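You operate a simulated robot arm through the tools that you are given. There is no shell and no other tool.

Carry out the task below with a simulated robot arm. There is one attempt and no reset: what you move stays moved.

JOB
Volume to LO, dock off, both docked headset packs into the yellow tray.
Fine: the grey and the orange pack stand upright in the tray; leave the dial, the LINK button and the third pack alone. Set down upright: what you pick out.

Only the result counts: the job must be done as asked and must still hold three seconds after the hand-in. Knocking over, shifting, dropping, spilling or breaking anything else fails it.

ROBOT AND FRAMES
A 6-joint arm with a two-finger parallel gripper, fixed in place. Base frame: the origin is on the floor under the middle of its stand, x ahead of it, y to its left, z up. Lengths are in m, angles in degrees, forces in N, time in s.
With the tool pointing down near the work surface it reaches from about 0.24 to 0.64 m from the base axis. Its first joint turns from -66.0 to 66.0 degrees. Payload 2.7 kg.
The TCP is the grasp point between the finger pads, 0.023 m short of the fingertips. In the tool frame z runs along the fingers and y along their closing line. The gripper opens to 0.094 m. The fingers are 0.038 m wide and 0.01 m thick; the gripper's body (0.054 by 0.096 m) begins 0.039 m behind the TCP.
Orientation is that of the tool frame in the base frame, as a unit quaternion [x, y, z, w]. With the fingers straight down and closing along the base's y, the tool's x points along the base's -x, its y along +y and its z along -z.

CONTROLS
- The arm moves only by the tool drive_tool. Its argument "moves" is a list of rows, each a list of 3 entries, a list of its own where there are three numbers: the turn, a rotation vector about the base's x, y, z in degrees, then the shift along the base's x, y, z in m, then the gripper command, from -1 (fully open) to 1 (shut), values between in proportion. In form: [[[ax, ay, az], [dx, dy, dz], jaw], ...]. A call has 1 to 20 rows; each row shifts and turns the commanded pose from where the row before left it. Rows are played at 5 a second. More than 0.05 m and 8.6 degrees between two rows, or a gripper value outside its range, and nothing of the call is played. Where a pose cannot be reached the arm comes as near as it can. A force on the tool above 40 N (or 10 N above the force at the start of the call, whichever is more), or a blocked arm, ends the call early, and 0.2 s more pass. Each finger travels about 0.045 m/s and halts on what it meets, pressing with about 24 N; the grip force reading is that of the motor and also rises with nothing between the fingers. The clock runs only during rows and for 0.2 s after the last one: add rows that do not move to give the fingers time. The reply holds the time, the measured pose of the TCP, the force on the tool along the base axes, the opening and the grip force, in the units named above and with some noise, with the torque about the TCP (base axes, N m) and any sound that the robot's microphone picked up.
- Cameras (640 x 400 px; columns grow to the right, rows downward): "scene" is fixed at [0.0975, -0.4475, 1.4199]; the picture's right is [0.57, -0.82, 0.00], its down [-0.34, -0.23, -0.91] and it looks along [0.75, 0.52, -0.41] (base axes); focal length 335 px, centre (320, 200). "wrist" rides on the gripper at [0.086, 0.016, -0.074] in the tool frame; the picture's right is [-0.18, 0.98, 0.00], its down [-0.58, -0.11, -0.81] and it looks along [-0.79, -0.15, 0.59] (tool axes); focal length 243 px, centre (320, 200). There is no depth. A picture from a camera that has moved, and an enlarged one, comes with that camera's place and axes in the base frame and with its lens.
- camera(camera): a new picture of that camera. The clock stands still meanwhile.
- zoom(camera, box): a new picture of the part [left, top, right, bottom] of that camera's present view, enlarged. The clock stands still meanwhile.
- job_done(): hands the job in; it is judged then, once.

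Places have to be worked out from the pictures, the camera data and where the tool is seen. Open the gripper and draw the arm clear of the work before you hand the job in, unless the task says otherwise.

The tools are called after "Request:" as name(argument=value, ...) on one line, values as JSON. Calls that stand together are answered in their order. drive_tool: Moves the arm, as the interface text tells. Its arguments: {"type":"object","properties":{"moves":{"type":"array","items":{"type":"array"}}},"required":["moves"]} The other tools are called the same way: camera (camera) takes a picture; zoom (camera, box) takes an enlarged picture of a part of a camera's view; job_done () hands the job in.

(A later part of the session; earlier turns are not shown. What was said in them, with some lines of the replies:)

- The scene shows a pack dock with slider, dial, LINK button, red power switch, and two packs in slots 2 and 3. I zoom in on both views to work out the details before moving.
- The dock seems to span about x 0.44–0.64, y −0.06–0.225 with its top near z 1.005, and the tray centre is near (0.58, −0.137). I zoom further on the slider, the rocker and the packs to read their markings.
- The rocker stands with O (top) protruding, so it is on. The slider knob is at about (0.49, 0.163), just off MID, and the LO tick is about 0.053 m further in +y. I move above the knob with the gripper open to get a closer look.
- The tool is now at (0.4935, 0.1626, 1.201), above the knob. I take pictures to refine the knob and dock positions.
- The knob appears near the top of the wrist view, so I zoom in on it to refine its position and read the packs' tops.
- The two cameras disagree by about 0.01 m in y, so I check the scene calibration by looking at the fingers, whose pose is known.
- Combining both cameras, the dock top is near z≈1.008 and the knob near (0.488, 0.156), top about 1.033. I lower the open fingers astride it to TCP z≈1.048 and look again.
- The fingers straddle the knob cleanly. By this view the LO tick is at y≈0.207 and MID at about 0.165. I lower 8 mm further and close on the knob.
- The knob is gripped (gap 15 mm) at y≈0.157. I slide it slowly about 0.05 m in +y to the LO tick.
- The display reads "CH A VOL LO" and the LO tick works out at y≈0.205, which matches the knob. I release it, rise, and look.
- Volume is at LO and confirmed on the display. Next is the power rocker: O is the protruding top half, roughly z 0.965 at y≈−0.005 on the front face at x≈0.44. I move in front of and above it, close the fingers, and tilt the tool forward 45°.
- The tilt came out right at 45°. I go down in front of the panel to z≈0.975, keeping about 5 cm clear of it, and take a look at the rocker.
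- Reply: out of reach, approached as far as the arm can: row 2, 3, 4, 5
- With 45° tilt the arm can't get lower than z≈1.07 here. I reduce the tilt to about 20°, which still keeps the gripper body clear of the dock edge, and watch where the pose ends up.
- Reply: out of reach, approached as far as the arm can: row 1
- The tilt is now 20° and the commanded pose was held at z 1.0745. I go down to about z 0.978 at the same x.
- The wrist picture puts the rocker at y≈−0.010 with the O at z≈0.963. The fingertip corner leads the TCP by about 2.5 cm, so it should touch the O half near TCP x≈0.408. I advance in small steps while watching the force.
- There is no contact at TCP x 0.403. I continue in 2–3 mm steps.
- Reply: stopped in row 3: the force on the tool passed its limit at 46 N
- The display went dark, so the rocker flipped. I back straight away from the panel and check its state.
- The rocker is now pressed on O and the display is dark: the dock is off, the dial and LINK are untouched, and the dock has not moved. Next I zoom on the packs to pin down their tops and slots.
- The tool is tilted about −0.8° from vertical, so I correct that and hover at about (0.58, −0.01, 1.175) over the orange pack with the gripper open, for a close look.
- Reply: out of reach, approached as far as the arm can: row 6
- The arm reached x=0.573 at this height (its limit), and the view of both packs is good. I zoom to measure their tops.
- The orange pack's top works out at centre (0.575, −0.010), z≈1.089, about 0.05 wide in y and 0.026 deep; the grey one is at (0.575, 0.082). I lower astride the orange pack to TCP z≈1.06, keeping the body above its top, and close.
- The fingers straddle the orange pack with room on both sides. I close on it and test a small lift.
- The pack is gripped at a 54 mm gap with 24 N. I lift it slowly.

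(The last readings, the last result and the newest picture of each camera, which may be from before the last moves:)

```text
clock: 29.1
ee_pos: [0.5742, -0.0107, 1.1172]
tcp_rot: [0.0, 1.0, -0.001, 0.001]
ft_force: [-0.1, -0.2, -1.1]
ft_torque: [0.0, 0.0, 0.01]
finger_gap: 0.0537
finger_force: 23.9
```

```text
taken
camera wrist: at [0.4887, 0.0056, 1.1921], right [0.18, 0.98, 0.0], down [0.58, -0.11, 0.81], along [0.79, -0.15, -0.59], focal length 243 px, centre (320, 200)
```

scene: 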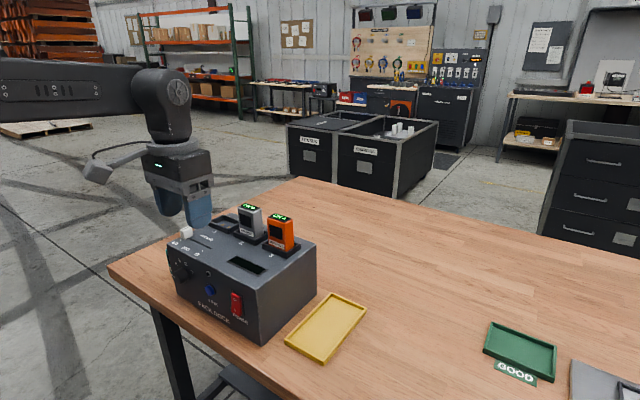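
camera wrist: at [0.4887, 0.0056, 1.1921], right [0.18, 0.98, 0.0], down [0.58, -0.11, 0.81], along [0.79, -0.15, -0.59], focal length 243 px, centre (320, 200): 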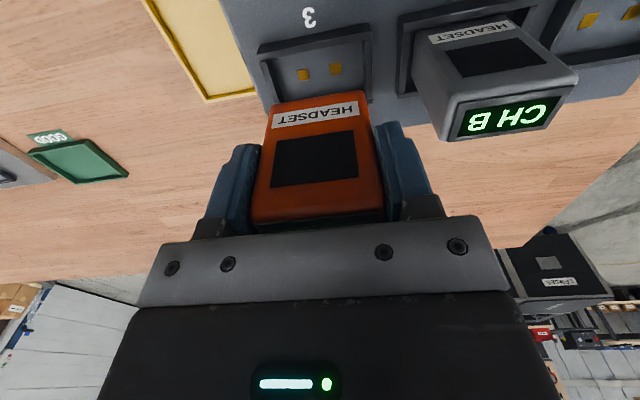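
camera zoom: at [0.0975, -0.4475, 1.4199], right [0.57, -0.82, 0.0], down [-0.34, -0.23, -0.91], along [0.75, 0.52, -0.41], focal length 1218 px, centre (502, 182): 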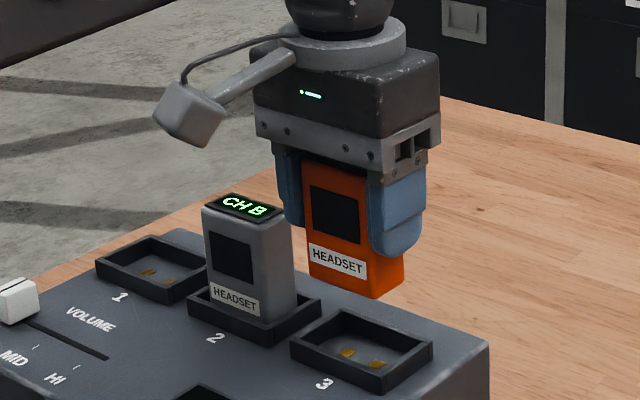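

The orange pack is held upright, its bottom about 0.05 m below the TCP. I carry it sideways over the tray at z≈1.13 and look for the tray's exact place.

Request:
drive_tool(moves=[[[0, 0, 0], [0, 0, 0.01], 0.5], [[0, 0, 0], [0, -0.02, 0], 0.5], [[0, 0, 0], [0, -0.022, 0], 0.5], [[0, 0, 0], [0, -0.022, 0], 0.5], [[0, 0, 0], [0, -0.022, 0], 0.5], [[0, 0, 0], [0, -0.022, 0], 0.5], [[0, 0, 0], [0, -0.02, 0], 0.5], [[0, 0, 0], [0, 0, 0], 0.5], [[0, 0, 0], [0, 0, 0], 0.5]])

Request:
camera(camera="wrist")

Request:
camera(camera="scene")

```text
clock: 31.1
ee_pos: [0.5754, -0.1386, 1.1272]
tcp_rot: [0.0, 1.0, -0.001, 0.0]
ft_force: [-0.5, 0.3, -1.5]
ft_torque: [-0.02, 0.01, -0.01]
finger_gap: 0.0539
finger_force: 24.3
```

```text
taken
camera wrist: at [0.4889, -0.1221, 1.2023], right [0.18, 0.98, 0.0], down [0.58, -0.11, 0.81], along [0.79, -0.15, -0.59], focal length 243 px, centre (320, 200)
```

wrist: 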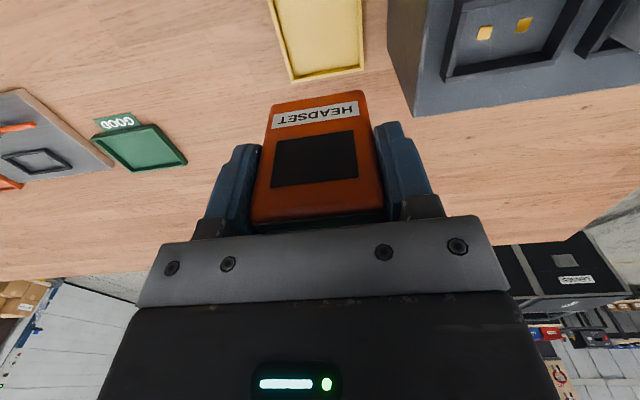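

```text
taken
```

scene: 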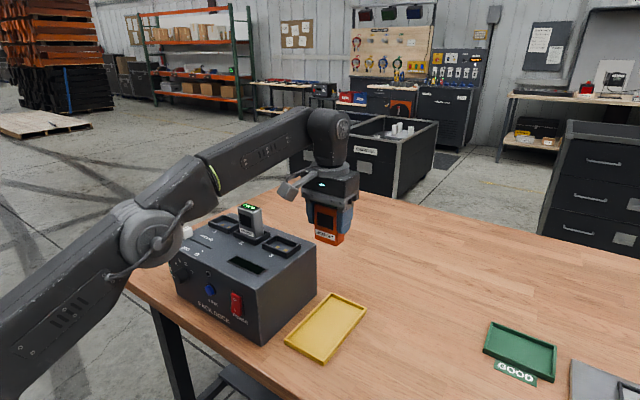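

The tray's centre line comes out at y≈−0.144, spanning x≈0.48–0.657. I'll put orange in the far half (x≈0.60) and later grey nearer (x≈0.54). I descend to z≈0.975 first, then shift forward.

Request:
drive_tool(moves=[[[0, 0, 0], [0, -0.003, -0.02], 0.5], [[0, 0, 0], [0, -0.002, -0.03], 0.5], [[0, 0, 0], [0, 0, -0.03], 0.5], [[0, 0, 0], [0, 0, -0.03], 0.5], [[0, 0, 0], [0, 0, -0.03], 0.5], [[0, 0, 0], [0.012, 0, -0.01], 0.5], [[0, 0, 0], [0.012, 0, 0], 0.5], [[0, 0, 0], [0, 0, 0], 0.5], [[0, 0, 0], [0, 0, 0], 0.5]])

Request:
camera(camera="wrist")

Request:
zoom(camera="scene", box=[230, 200, 430, 370])

```text
clock: 33.1
ee_pos: [0.5977, -0.1444, 0.9778]
tcp_rot: [-0.001, 1.0, -0.002, 0.001]
ft_force: [-0.1, -0.1, -1.9]
ft_torque: [0.01, 0.0, 0.02]
finger_gap: 0.0537
finger_force: 24.0
```

```text
taken
camera wrist: at [0.5121, -0.1275, 1.0527], right [0.18, 0.98, 0.0], down [0.58, -0.11, 0.81], along [0.79, -0.15, -0.59], focal length 243 px, centre (320, 200)
```

wrist: 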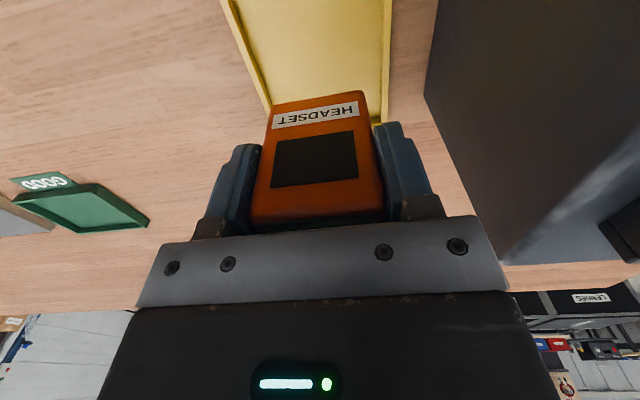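

```text
2.35 times, centred on (330, 285) of scene
camera zoom: at [0.0975, -0.4475, 1.4199], right [0.57, -0.82, 0.0], down [-0.34, -0.23, -0.91], along [0.75, 0.52, -0.41], focal length 788 px, centre (296, 0)
```

zoom: 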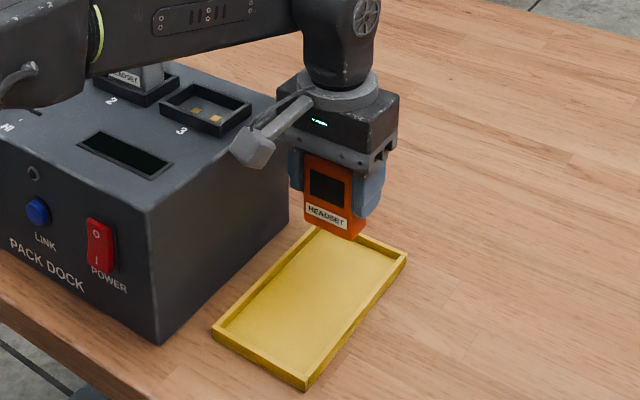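

The pack is over the far half of the tray, well inside the rims (about y −0.196 to −0.097). I descend quickly to z≈0.93, then creep and watch the vertical force.

Request:
drive_tool(moves=[[[0, 0, 0], [0, -0.001, -0.015], 0.5], [[0, 0, 0], [0, -0.001, -0.015], 0.5], [[0, 0, 0], [0, 0, -0.012], 0.5], [[0, 0, 0], [0, 0, -0.006], 0.5], [[0, 0, 0], [0, 0, -0.003], 0.5], [[0, 0, 0], [0, 0, 0], 0.5]])

Request:
zoom(camera="scene", box=[270, 230, 390, 320])

```text
clock: 34.5
ee_pos: [0.5986, -0.144, 0.9259]
tcp_rot: [0.0, 1.0, -0.001, 0.001]
ft_force: [-0.2, 0.0, -0.8]
ft_torque: [0.02, 0.0, 0.02]
finger_gap: 0.0537
finger_force: 24.2
```

```text
4.44 times, centred on (330, 275) of scene
camera zoom: at [0.0975, -0.4475, 1.4199], right [0.57, -0.82, 0.0], down [-0.34, -0.23, -0.91], along [0.75, 0.52, -0.41], focal length 1489 px, centre (276, -133)
```

zoom: 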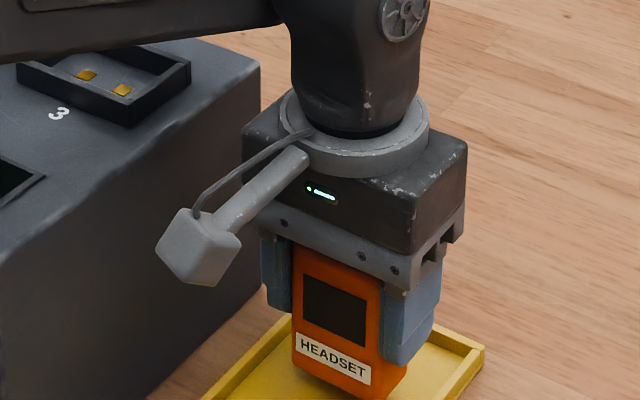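

No contact yet at z 0.926; the scene view shows the pack a little above the tray floor. I creep down in 2 mm steps.

Request:
drive_tool(moves=[[[0, 0, 0], [0, 0, -0.002], 0.5], [[0, 0, 0], [0, 0, -0.002], 0.5], [[0, 0, 0], [0, 0, -0.002], 0.5], [[0, 0, 0], [0, 0, 0], 0.5]])

```text
clock: 35.5
ee_pos: [0.5983, -0.1459, 0.9195]
tcp_rot: [0.0, 1.0, -0.001, 0.0]
ft_force: [-0.5, 0.3, -2.7]
ft_torque: [0.02, 0.02, 0.01]
finger_gap: 0.0541
finger_force: 24.3
```

Still free at z 0.9195 (no upward force). I continue 2 mm at a time.

Request:
drive_tool(moves=[[[0, 0, 0], [0, 0, -0.002], 0.5], [[0, 0, 0], [0, 0, -0.002], 0.5], [[0, 0, 0], [0, 0, 0], 0.5]])

Request:
zoom(camera="scene", box=[290, 260, 390, 335])

```text
clock: 36.4
ee_pos: [0.5977, -0.1462, 0.9158]
tcp_rot: [-0.001, 1.0, -0.001, 0.001]
ft_force: [-0.6, 0.1, -0.2]
ft_torque: [0.09, 0.01, 0.06]
finger_gap: 0.0539
finger_force: 24.3
```

```text
5.33 times, centred on (340, 298) of scene
camera zoom: at [0.0975, -0.4475, 1.4199], right [0.57, -0.82, 0.0], down [-0.34, -0.23, -0.91], along [0.75, 0.52, -0.41], focal length 1787 px, centre (213, -320)
```

zoom: 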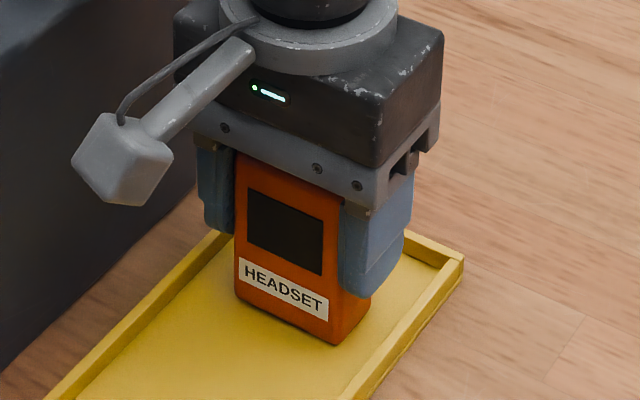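

The pack's foot now looks very near the floor. I continue with single small steps.

Request:
drive_tool(moves=[[[0, 0, 0], [0, 0, -0.0015], 0.5], [[0, 0, 0], [0, 0, -0.0015], 0.5], [[0, 0, 0], [0, 0, 0], 0.5]])

```text
clock: 37.1
ee_pos: [0.5996, -0.1466, 0.9141]
tcp_rot: [-0.001, 1.0, -0.001, 0.004]
ft_force: [-2.8, -0.6, 20.1]
ft_torque: [0.52, 0.11, 0.13]
finger_gap: 0.0541
finger_force: 24.0
```

Contact at TCP z≈0.914 with 20 N, so the pack is on the floor. I ease up 1.5 mm, open slowly, and check before rising.

Request:
drive_tool(moves=[[[0, 0, 0], [0, 0, 0.0015], 0.5], [[0, 0, 0], [0, 0, 0], 0.2], [[0, 0, 0], [0, 0, 0], 0], [[0, 0, 0], [0, 0, 0], -0.15], [[0, 0, 0], [0, 0, 0], -0.25], [[0, 0, 0], [0, 0, 0], -0.35], [[0, 0, 0], [0, 0, 0], -0.4], [[0, 0, 0], [0, 0, 0], -0.4], [[0, 0, 0], [0, 0, 0], -0.4]])

Request:
zoom(camera="scene", box=[290, 260, 390, 335])

Request:
camera(camera="wrist")

```text
clock: 39.1
ee_pos: [0.5988, -0.1461, 0.9144]
tcp_rot: [0.0, 1.0, -0.001, 0.001]
ft_force: [-0.3, -0.6, 0.1]
ft_torque: [0.01, 0.01, 0.01]
finger_gap: 0.0656
finger_force: 0.1
```

```text
5.33 times, centred on (340, 298) of scene
camera zoom: at [0.0975, -0.4475, 1.4199], right [0.57, -0.82, 0.0], down [-0.34, -0.23, -0.91], along [0.75, 0.52, -0.41], focal length 1787 px, centre (213, -320)
```

zoom: 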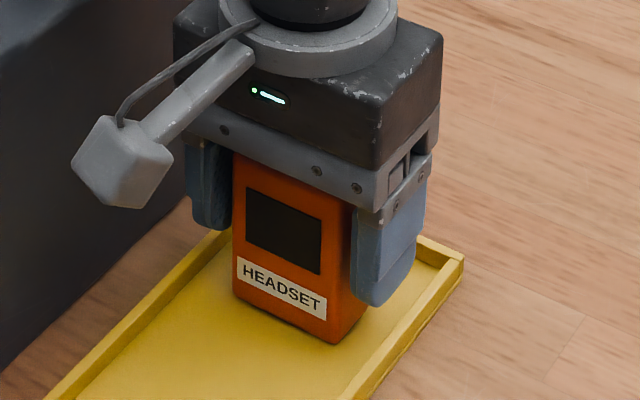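

```text
taken
camera wrist: at [0.5124, -0.1294, 0.9898], right [0.18, 0.98, 0.0], down [0.58, -0.11, 0.81], along [0.79, -0.15, -0.59], focal length 243 px, centre (320, 200)
```

wrist: 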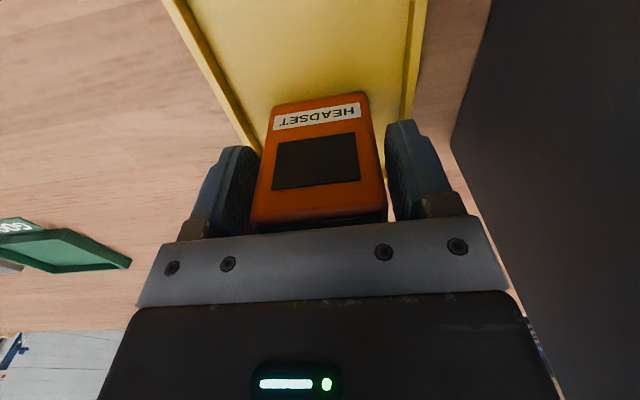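

The orange pack stands free and upright in the tray. I rise straight up, then go back over the dock toward the grey pack at (0.575, 0.082).

Request:
drive_tool(moves=[[[0, 0, 0], [0, 0, 0.01], -0.4], [[0, 0, 0], [0, 0, 0.02], -0.4], [[0, 0, 0], [0, 0, 0.03], -0.4], [[0, 0, 0], [0, 0, 0.03], -0.4], [[0, 0, 0], [-0.008, 0, 0.035], -0.4], [[0, 0, 0], [-0.008, 0, 0.035], -0.4], [[0, 0, 0], [-0.009, 0, 0.035], -0.4], [[0, 0, 0], [0, 0, 0.03], -0.4], [[0, 0, 0], [0, 0.038, 0], -0.5], [[0, 0, 0], [0, 0.038, 0], -0.6], [[0, 0, 0], [0, 0.038, 0], -0.6], [[0, 0, 0], [0, 0.038, 0], -0.6], [[0, 0, 0], [0, 0.038, 0], -0.6], [[0, 0, 0], [0, 0.038, 0], -0.6], [[0, 0, 0], [0, 0, 0], -0.6], [[0, 0, 0], [0, 0, 0], -0.6]])

Request:
camera(camera="wrist")

Request:
camera(camera="scene")

```text
clock: 42.5
ee_pos: [0.5709, 0.0823, 1.1382]
tcp_rot: [0.0, 1.0, -0.001, 0.0]
ft_force: [0.1, 0.1, 0.4]
ft_torque: [0.02, -0.02, -0.02]
finger_gap: 0.0752
finger_force: 0.0
out of reach, approached as far as the arm can: row 8
```

```text
taken
camera wrist: at [0.4847, 0.0998, 1.2139], right [0.18, 0.98, 0.0], down [0.58, -0.11, 0.81], along [0.79, -0.15, -0.59], focal length 243 px, centre (320, 200)
```

wrist: 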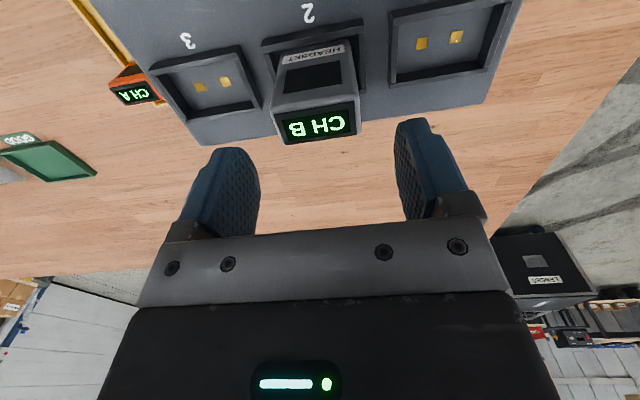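

```text
taken
```

scene: 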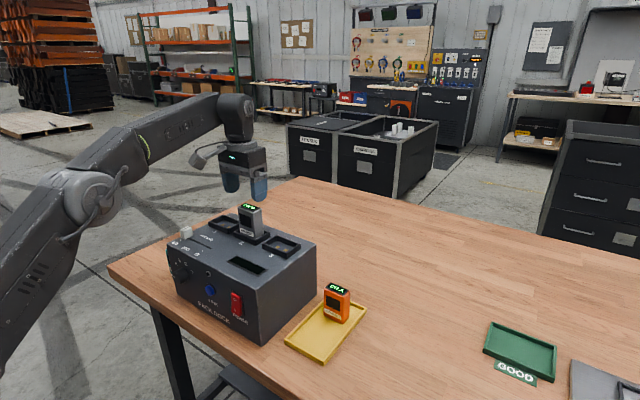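

Orange stands upright in the tray. The grey top computes to (0.575, 0.081), so I shift a few millimetres and descend to TCP z≈1.062 around it.

Request:
drive_tool(moves=[[[0, 0, 0], [0.001, -0.001, -0.015], -0.6], [[0, 0, 0], [0.001, 0, -0.02], -0.6], [[0, 0, 0], [0.001, 0, -0.02], -0.6], [[0, 0, 0], [0.001, 0, -0.021], -0.6], [[0, 0, 0], [0, 0, 0], -0.6], [[0, 0, 0], [0, 0, 0], -0.6]])

Request:
camera(camera="wrist")

Request:
zoom(camera="scene", box=[190, 160, 320, 260])

```text
clock: 44.0
ee_pos: [0.5738, 0.0811, 1.0625]
tcp_rot: [0.0, 1.0, -0.001, 0.0]
ft_force: [0.7, -0.3, 0.0]
ft_torque: [-0.04, 0.0, -0.02]
finger_gap: 0.0752
finger_force: 0.0
```

```text
taken
camera wrist: at [0.4884, 0.0981, 1.1373], right [0.18, 0.98, 0.0], down [0.58, -0.11, 0.81], along [0.79, -0.15, -0.59], focal length 243 px, centre (320, 200)
```

wrist: 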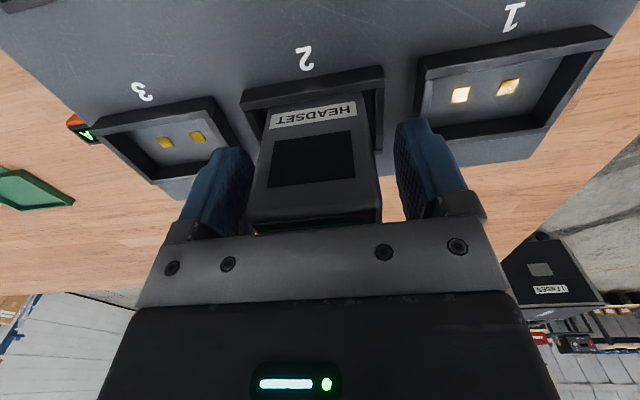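

```text
4.00 times, centred on (255, 210) of scene
camera zoom: at [0.0975, -0.4475, 1.4199], right [0.57, -0.82, 0.0], down [-0.34, -0.23, -0.91], along [0.75, 0.52, -0.41], focal length 1340 px, centre (580, 160)
```

zoom: 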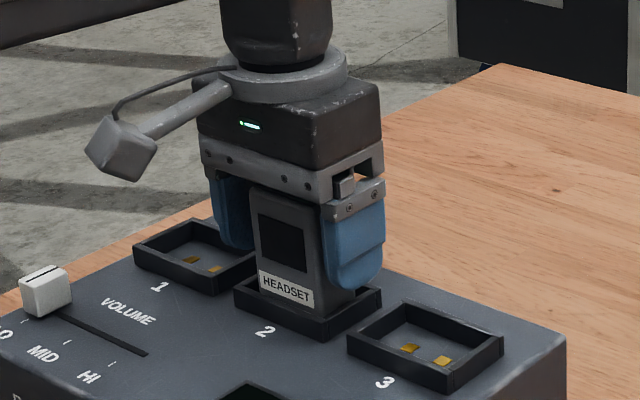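

The fingers straddle the grey pack with even gaps. I close and lift slowly.

Request:
drive_tool(moves=[[[0, 0, 0], [0, 0, 0], -0.2], [[0, 0, 0], [0, 0, 0], 0.3], [[0, 0, 0], [0, 0, 0], 0.5], [[0, 0, 0], [0, 0, 0], 0.5], [[0, 0, 0], [0, 0, 0], 0.5], [[0, 0, 0], [0, 0, 0.005], 0.5], [[0, 0, 0], [0, 0, 0.008], 0.5], [[0, 0, 0], [0, 0, 0.012], 0.5], [[0, 0, 0], [0, 0, 0.015], 0.5], [[0, 0, 0], [0, 0, 0.02], 0.5], [[0, 0, 0], [0, 0, 0], 0.5]])

Request:
zoom(camera="scene", box=[190, 140, 320, 260])

Request:
camera(camera="wrist")

```text
clock: 46.4
ee_pos: [0.5756, 0.0815, 1.1226]
tcp_rot: [0.0, 1.0, -0.002, 0.001]
ft_force: [-0.3, 0.6, -1.8]
ft_torque: [0.0, 0.04, 0.02]
finger_gap: 0.0537
finger_force: 23.7
```

```text
3.33 times, centred on (255, 200) of scene
camera zoom: at [0.0975, -0.4475, 1.4199], right [0.57, -0.82, 0.0], down [-0.34, -0.23, -0.91], along [0.75, 0.52, -0.41], focal length 1117 px, centre (537, 200)
```

zoom: 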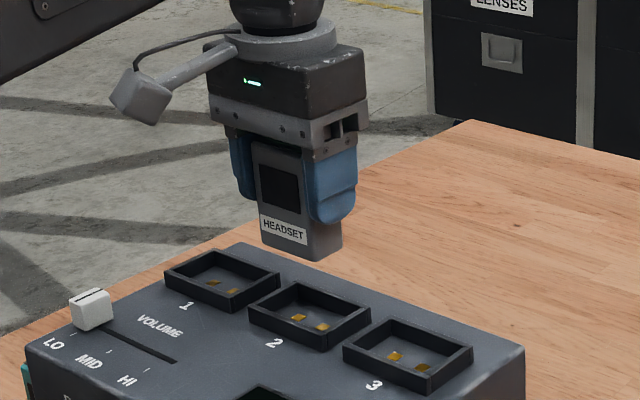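

```text
taken
camera wrist: at [0.4892, 0.0983, 1.1974], right [0.18, 0.98, 0.0], down [0.58, -0.11, 0.81], along [0.79, -0.15, -0.59], focal length 243 px, centre (320, 200)
```

wrist: 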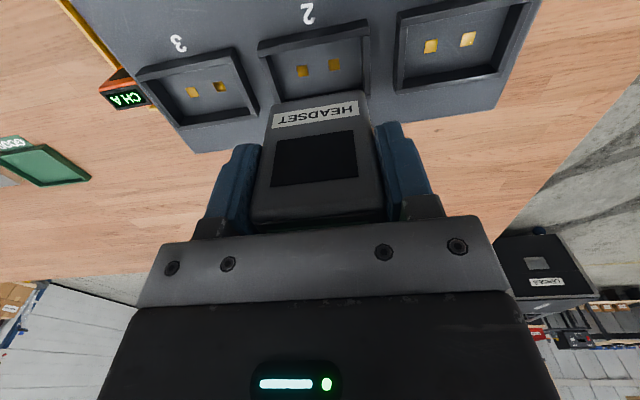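

The grey pack is held upright and free of its slot. I carry it over to (0.537, −0.146) at z≈1.12, nearer the robot than the orange one.

Request:
drive_tool(moves=[[[0, 0, 0], [0, 0, 0.004], 0.5], [[0, 0, 0], [-0.006, -0.02, 0], 0.5], [[0, 0, 0], [-0.006, -0.038, 0], 0.5], [[0, 0, 0], [-0.006, -0.038, 0], 0.5], [[0, 0, 0], [-0.006, -0.038, 0], 0.5], [[0, 0, 0], [-0.006, -0.038, 0], 0.5], [[0, 0, 0], [-0.006, -0.038, 0], 0.5], [[0, 0, 0], [-0.002, -0.018, 0], 0.5], [[0, 0, 0], [0, 0, 0], 0.5], [[0, 0, 0], [0, 0, 0], 0.5]])

Request:
camera(camera="wrist")

Request:
camera(camera="scene")

```text
clock: 48.5
ee_pos: [0.5369, -0.1471, 1.1269]
tcp_rot: [0.0, 1.0, -0.001, 0.0]
ft_force: [0.5, -0.3, -1.9]
ft_torque: [-0.01, 0.03, -0.01]
finger_gap: 0.0539
finger_force: 24.2
```

```text
taken
camera wrist: at [0.4507, -0.1303, 1.2011], right [0.18, 0.98, 0.0], down [0.58, -0.11, 0.81], along [0.79, -0.15, -0.59], focal length 243 px, centre (320, 200)
```

wrist: 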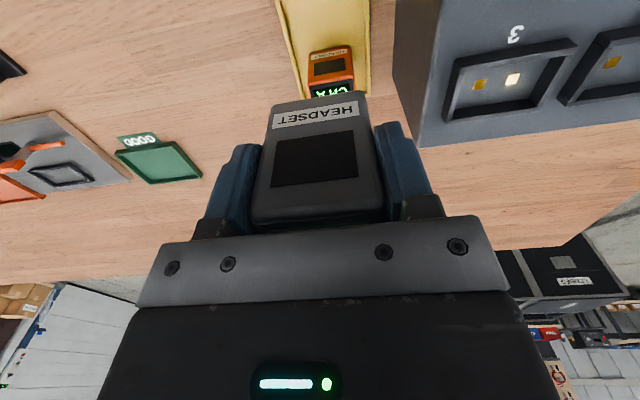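

```text
taken
```

scene: 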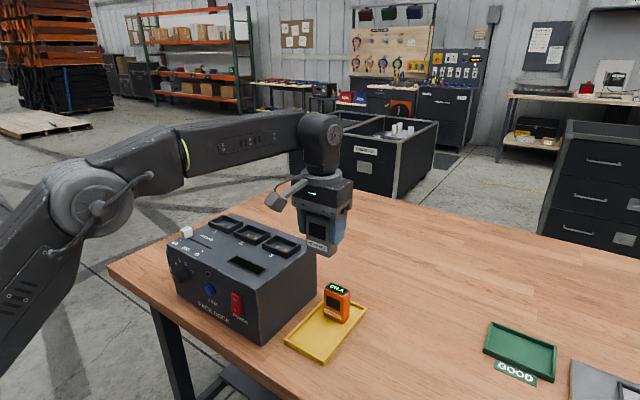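

Orange checks out at (0.597, −0.145), 6 cm ahead of the held grey pack. I descend to z≈0.93.

Request:
drive_tool(moves=[[[0, 0, 0], [0, 0.001, -0.02], 0.5], [[0, 0, 0], [0, 0, -0.03], 0.5], [[0, 0, 0], [0, 0, -0.03], 0.5], [[0, 0, 0], [0, 0, -0.03], 0.5], [[0, 0, 0], [0, 0, -0.03], 0.5], [[0, 0, 0], [0, 0, -0.03], 0.5], [[0, 0, 0], [0, 0, -0.015], 0.5], [[0, 0, 0], [0, 0, -0.01], 0.5], [[0, 0, 0], [0, 0, 0], 0.5], [[0, 0, 0], [0, 0, 0], 0.5]])

Request:
zoom(camera="scene", box=[270, 250, 390, 350])

Request:
camera(camera="wrist")

```text
clock: 50.8
ee_pos: [0.5364, -0.146, 0.9314]
tcp_rot: [0.0, 1.0, -0.001, 0.001]
ft_force: [0.4, 0.6, -1.3]
ft_torque: [-0.02, -0.04, 0.02]
finger_gap: 0.0535
finger_force: 23.8
```

```text
4.00 times, centred on (330, 300) of scene
camera zoom: at [0.0975, -0.4475, 1.4199], right [0.57, -0.82, 0.0], down [-0.34, -0.23, -0.91], along [0.75, 0.52, -0.41], focal length 1340 px, centre (280, -200)
```

zoom: 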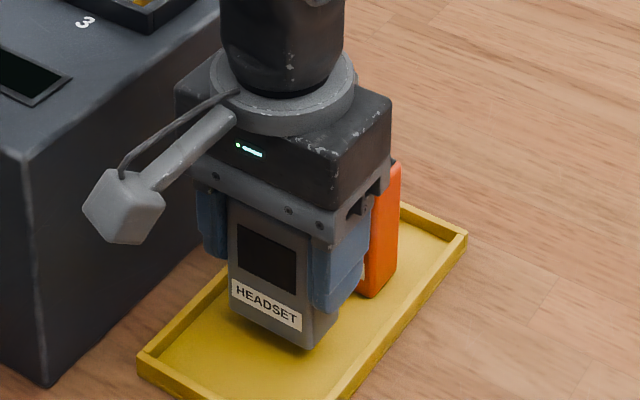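

```text
taken
camera wrist: at [0.4507, -0.1283, 1.0061], right [0.18, 0.98, 0.0], down [0.58, -0.11, 0.81], along [0.79, -0.15, -0.59], focal length 243 px, centre (320, 200)
```

wrist: 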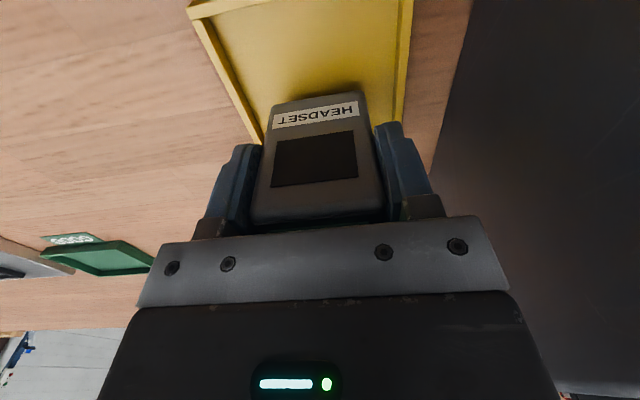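

The grey pack is above the near half of the tray and orange still stands clear behind. I creep down towards the known floor contact near TCP z≈0.915.

Request:
drive_tool(moves=[[[0, 0, 0], [0, 0, -0.005], 0.5], [[0, 0, 0], [0, 0, -0.004], 0.5], [[0, 0, 0], [0, 0, -0.003], 0.5], [[0, 0, 0], [0, 0, -0.002], 0.5], [[0, 0, 0], [0, 0, 0], 0.5]])

```text
clock: 52.0
ee_pos: [0.5361, -0.1457, 0.9179]
tcp_rot: [0.001, 1.0, -0.001, 0.001]
ft_force: [-0.5, -0.3, -2.5]
ft_torque: [0.01, 0.03, 0.01]
finger_gap: 0.0537
finger_force: 24.0
```

Still free at 0.918. I take two more 1.5 mm steps.

Request:
drive_tool(moves=[[[0, 0, 0], [0, 0, -0.0015], 0.5], [[0, 0, 0], [0, 0, -0.0015], 0.5], [[0, 0, 0], [0, 0, 0], 0.5]])

```text
clock: 52.8
ee_pos: [0.536, -0.1458, 0.9166]
tcp_rot: [0.001, 1.0, -0.002, 0.002]
ft_force: [-4.8, 1.5, 17.7]
ft_torque: [0.4, 0.34, 0.09]
finger_gap: 0.0539
finger_force: 23.7
```

Contact with about 18 N, so the grey pack is on the floor. I ease up 1.5 mm and open slowly.

Request:
drive_tool(moves=[[[0, 0, 0], [0, 0, 0.0015], 0.5], [[0, 0, 0], [0, 0, 0], 0.2], [[0, 0, 0], [0, 0, 0], 0], [[0, 0, 0], [0, 0, 0], -0.15], [[0, 0, 0], [0, 0, 0], -0.25], [[0, 0, 0], [0, 0, 0], -0.35], [[0, 0, 0], [0, 0, 0], -0.4], [[0, 0, 0], [0, 0, 0], -0.4], [[0, 0, 0], [0, 0, 0], -0.4]])

Request:
zoom(camera="scene", box=[270, 250, 390, 350])

Request:
camera(camera="wrist")

```text
clock: 54.8
ee_pos: [0.5376, -0.1462, 0.916]
tcp_rot: [-0.001, 1.0, -0.001, 0.002]
ft_force: [0.3, -0.2, -0.6]
ft_torque: [0.02, -0.05, -0.03]
finger_gap: 0.0658
finger_force: 0.1
```

```text
4.00 times, centred on (330, 300) of scene
camera zoom: at [0.0975, -0.4475, 1.4199], right [0.57, -0.82, 0.0], down [-0.34, -0.23, -0.91], along [0.75, 0.52, -0.41], focal length 1340 px, centre (280, -200)
```

zoom: 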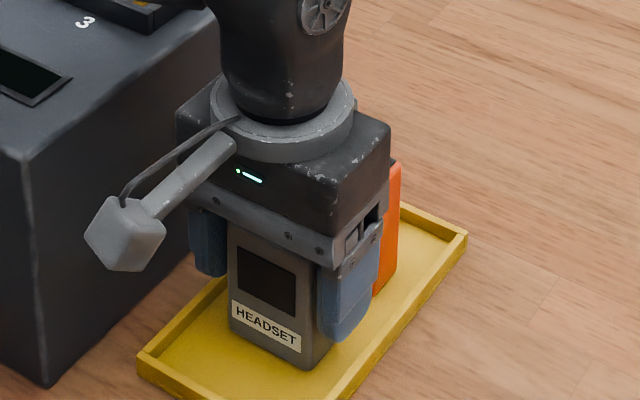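

```text
taken
camera wrist: at [0.4503, -0.1284, 0.9909], right [0.18, 0.98, 0.0], down [0.58, -0.11, 0.81], along [0.79, -0.15, -0.59], focal length 243 px, centre (320, 200)
```

wrist: 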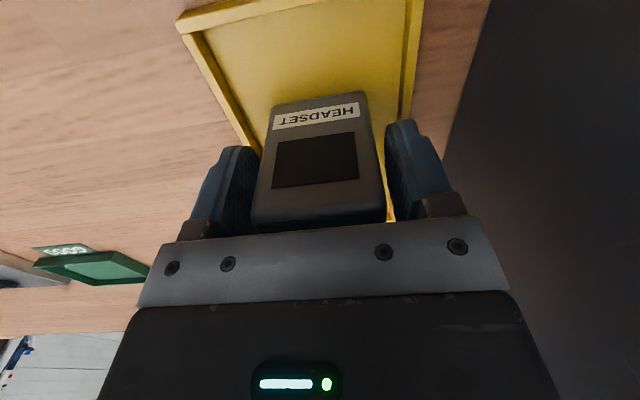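

Both packs stand in the tray with finger gaps on either side. I rise straight up slowly and then draw back clear of the work.

Request:
drive_tool(moves=[[[0, 0, 0], [0, 0, 0.008], -0.4], [[0, 0, 0], [0, 0, 0.015], -0.4], [[0, 0, 0], [0, 0, 0.02], -0.4], [[0, 0, 0], [0, 0, 0.03], -0.4], [[0, 0, 0], [0, 0, 0.035], -0.4], [[0, 0, 0], [0, 0, 0.035], -0.4], [[0, 0, 0], [0, 0, 0.035], -0.6], [[0, 0, 0], [0, 0, 0.035], -0.8], [[0, 0, 0], [-0.035, 0, 0.02], -1], [[0, 0, 0], [-0.04, 0, 0.01], -1], [[0, 0, 0], [-0.04, 0, 0.01], -1], [[0, 0, 0], [-0.04, 0, 0.01], -1], [[0, 0, 0], [-0.04, 0, 0.01], -1], [[0, 0, 0], [0, 0, 0], -1], [[0, 0, 0], [0, 0, 0], -1]])

Request:
camera(camera="scene")

Request:
camera(camera="wrist")

Request:
zoom(camera="scene", box=[150, 200, 390, 370])

```text
clock: 58.0
ee_pos: [0.3418, -0.1468, 1.1885]
tcp_rot: [-0.001, 1.0, -0.001, 0.001]
ft_force: [0.3, 0.1, 0.3]
ft_torque: [-0.02, -0.01, -0.01]
finger_gap: 0.0939
finger_force: 0.1
```

```text
taken
```

scene: 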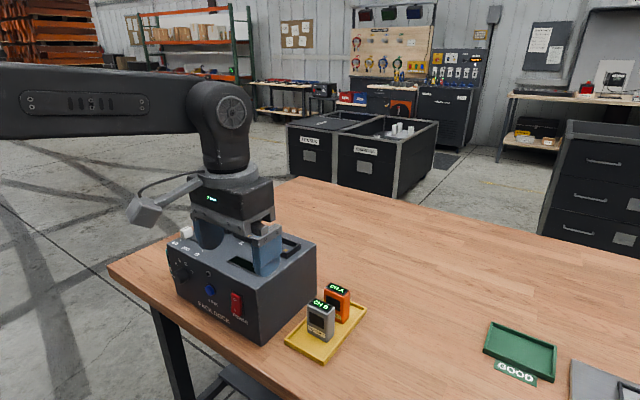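

```text
taken
camera wrist: at [0.2559, -0.13, 1.2631], right [0.18, 0.98, 0.0], down [0.58, -0.11, 0.81], along [0.79, -0.15, -0.59], focal length 243 px, centre (320, 200)
```

wrist: 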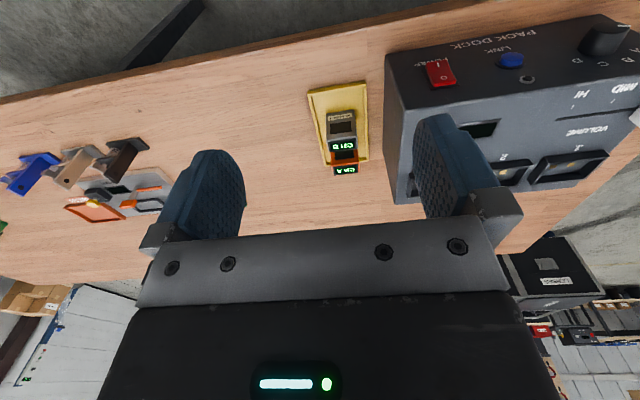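

```text
2.35 times, centred on (270, 285) of scene
camera zoom: at [0.0975, -0.4475, 1.4199], right [0.57, -0.82, 0.0], down [-0.34, -0.23, -0.91], along [0.75, 0.52, -0.41], focal length 788 px, centre (438, 0)
```

zoom: 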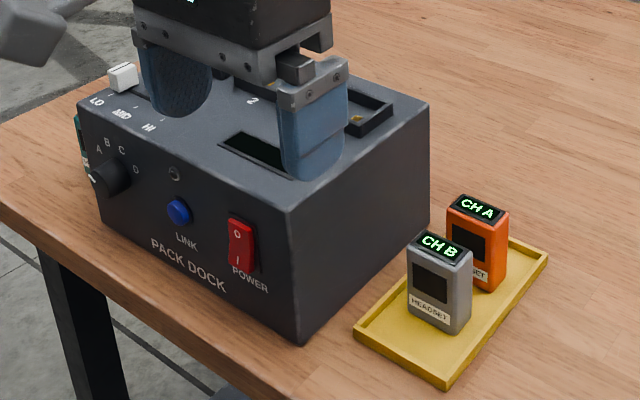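

Both packs stand upright inside the tray, the rocker is on O and the display is dark. I raise the arm further to its starting height and make one last check of slider, dial and third pack.

Request:
drive_tool(moves=[[[0, 0, 0], [-0.005, 0, 0.03], -1], [[0, 0, 0], [-0.005, 0, 0.03], -1], [[0, 0, 0], [-0.005, 0, 0.03], -1], [[0, 0, 0], [0, 0, 0], -1], [[0, 0, 0], [0, 0, 0], -1]])

Request:
zoom(camera="scene", box=[155, 205, 275, 320])

Request:
zoom(camera="wrist", box=[280, 0, 640, 220])

Request:
zoom(camera="scene", box=[275, 270, 385, 370])

```text
clock: 59.1
ee_pos: [0.3277, -0.1469, 1.2771]
tcp_rot: [0.0, 1.0, -0.001, 0.001]
ft_force: [-0.5, 0.3, -0.1]
ft_torque: [0.02, 0.0, 0.03]
finger_gap: 0.094
finger_force: 0.0
```

```text
3.48 times, centred on (215, 262) of scene
camera zoom: at [0.0975, -0.4475, 1.4199], right [0.57, -0.82, 0.0], down [-0.34, -0.23, -0.91], along [0.75, 0.52, -0.41], focal length 1166 px, centre (685, -17)
```

zoom: 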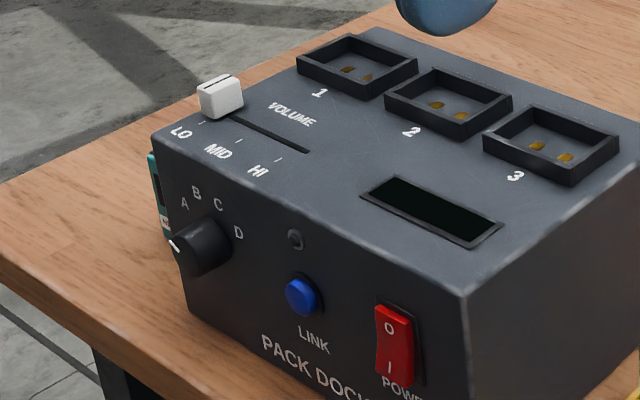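

```text
1.78 times, centred on (460, 110) of wrist
camera zoom: at [0.2409, -0.1299, 1.3533], right [0.18, 0.98, 0.0], down [0.58, -0.11, 0.81], along [0.79, -0.15, -0.59], focal length 431 px, centre (71, 360)
```

zoom: 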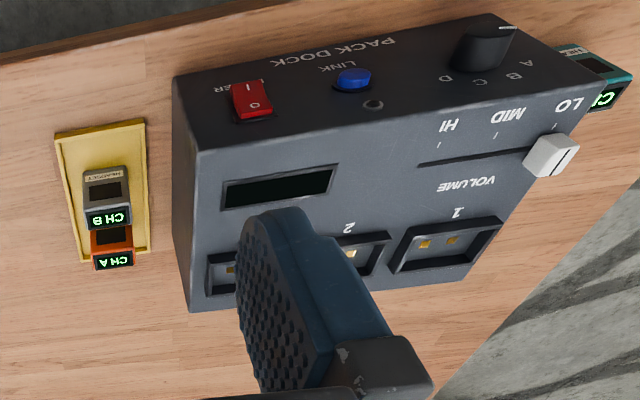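

```text
4.00 times, centred on (330, 320) of scene
camera zoom: at [0.0975, -0.4475, 1.4199], right [0.57, -0.82, 0.0], down [-0.34, -0.23, -0.91], along [0.75, 0.52, -0.41], focal length 1340 px, centre (280, -280)
```

zoom: 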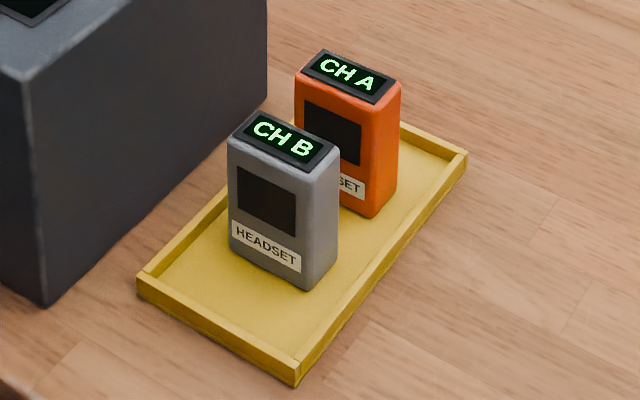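

Everything checks out. The slider is on LO, the rocker is pressed to O with the display dark, and both packs stand upright inside the tray. The dial, the LINK button and the teal pack are unchanged, the gripper is open and the arm is clear, so I hand the job in.

Request:
job_done()

```text
The job is handed in.
```

The job is done and handed in; the hand-in reply gave no verdict.

- **Volume:** the slider is on the LO mark. The display read "CH A VOL LO" before I switched the dock off.
- **Dock power:** the rocker is pressed to O and the display is dark. The push on it peaked at 46 N, just over the 40 N stop limit. The dock hadn't moved in the pictures afterwards.
- **Packs:** the grey and the orange pack stand upright in the yellow tray, orange at the far end and grey nearer the robot.
- **Left alone:** the dial, the LINK button and the third pack look the same as at the start.

The gripper is open and the arm is drawn back, clear of the work.
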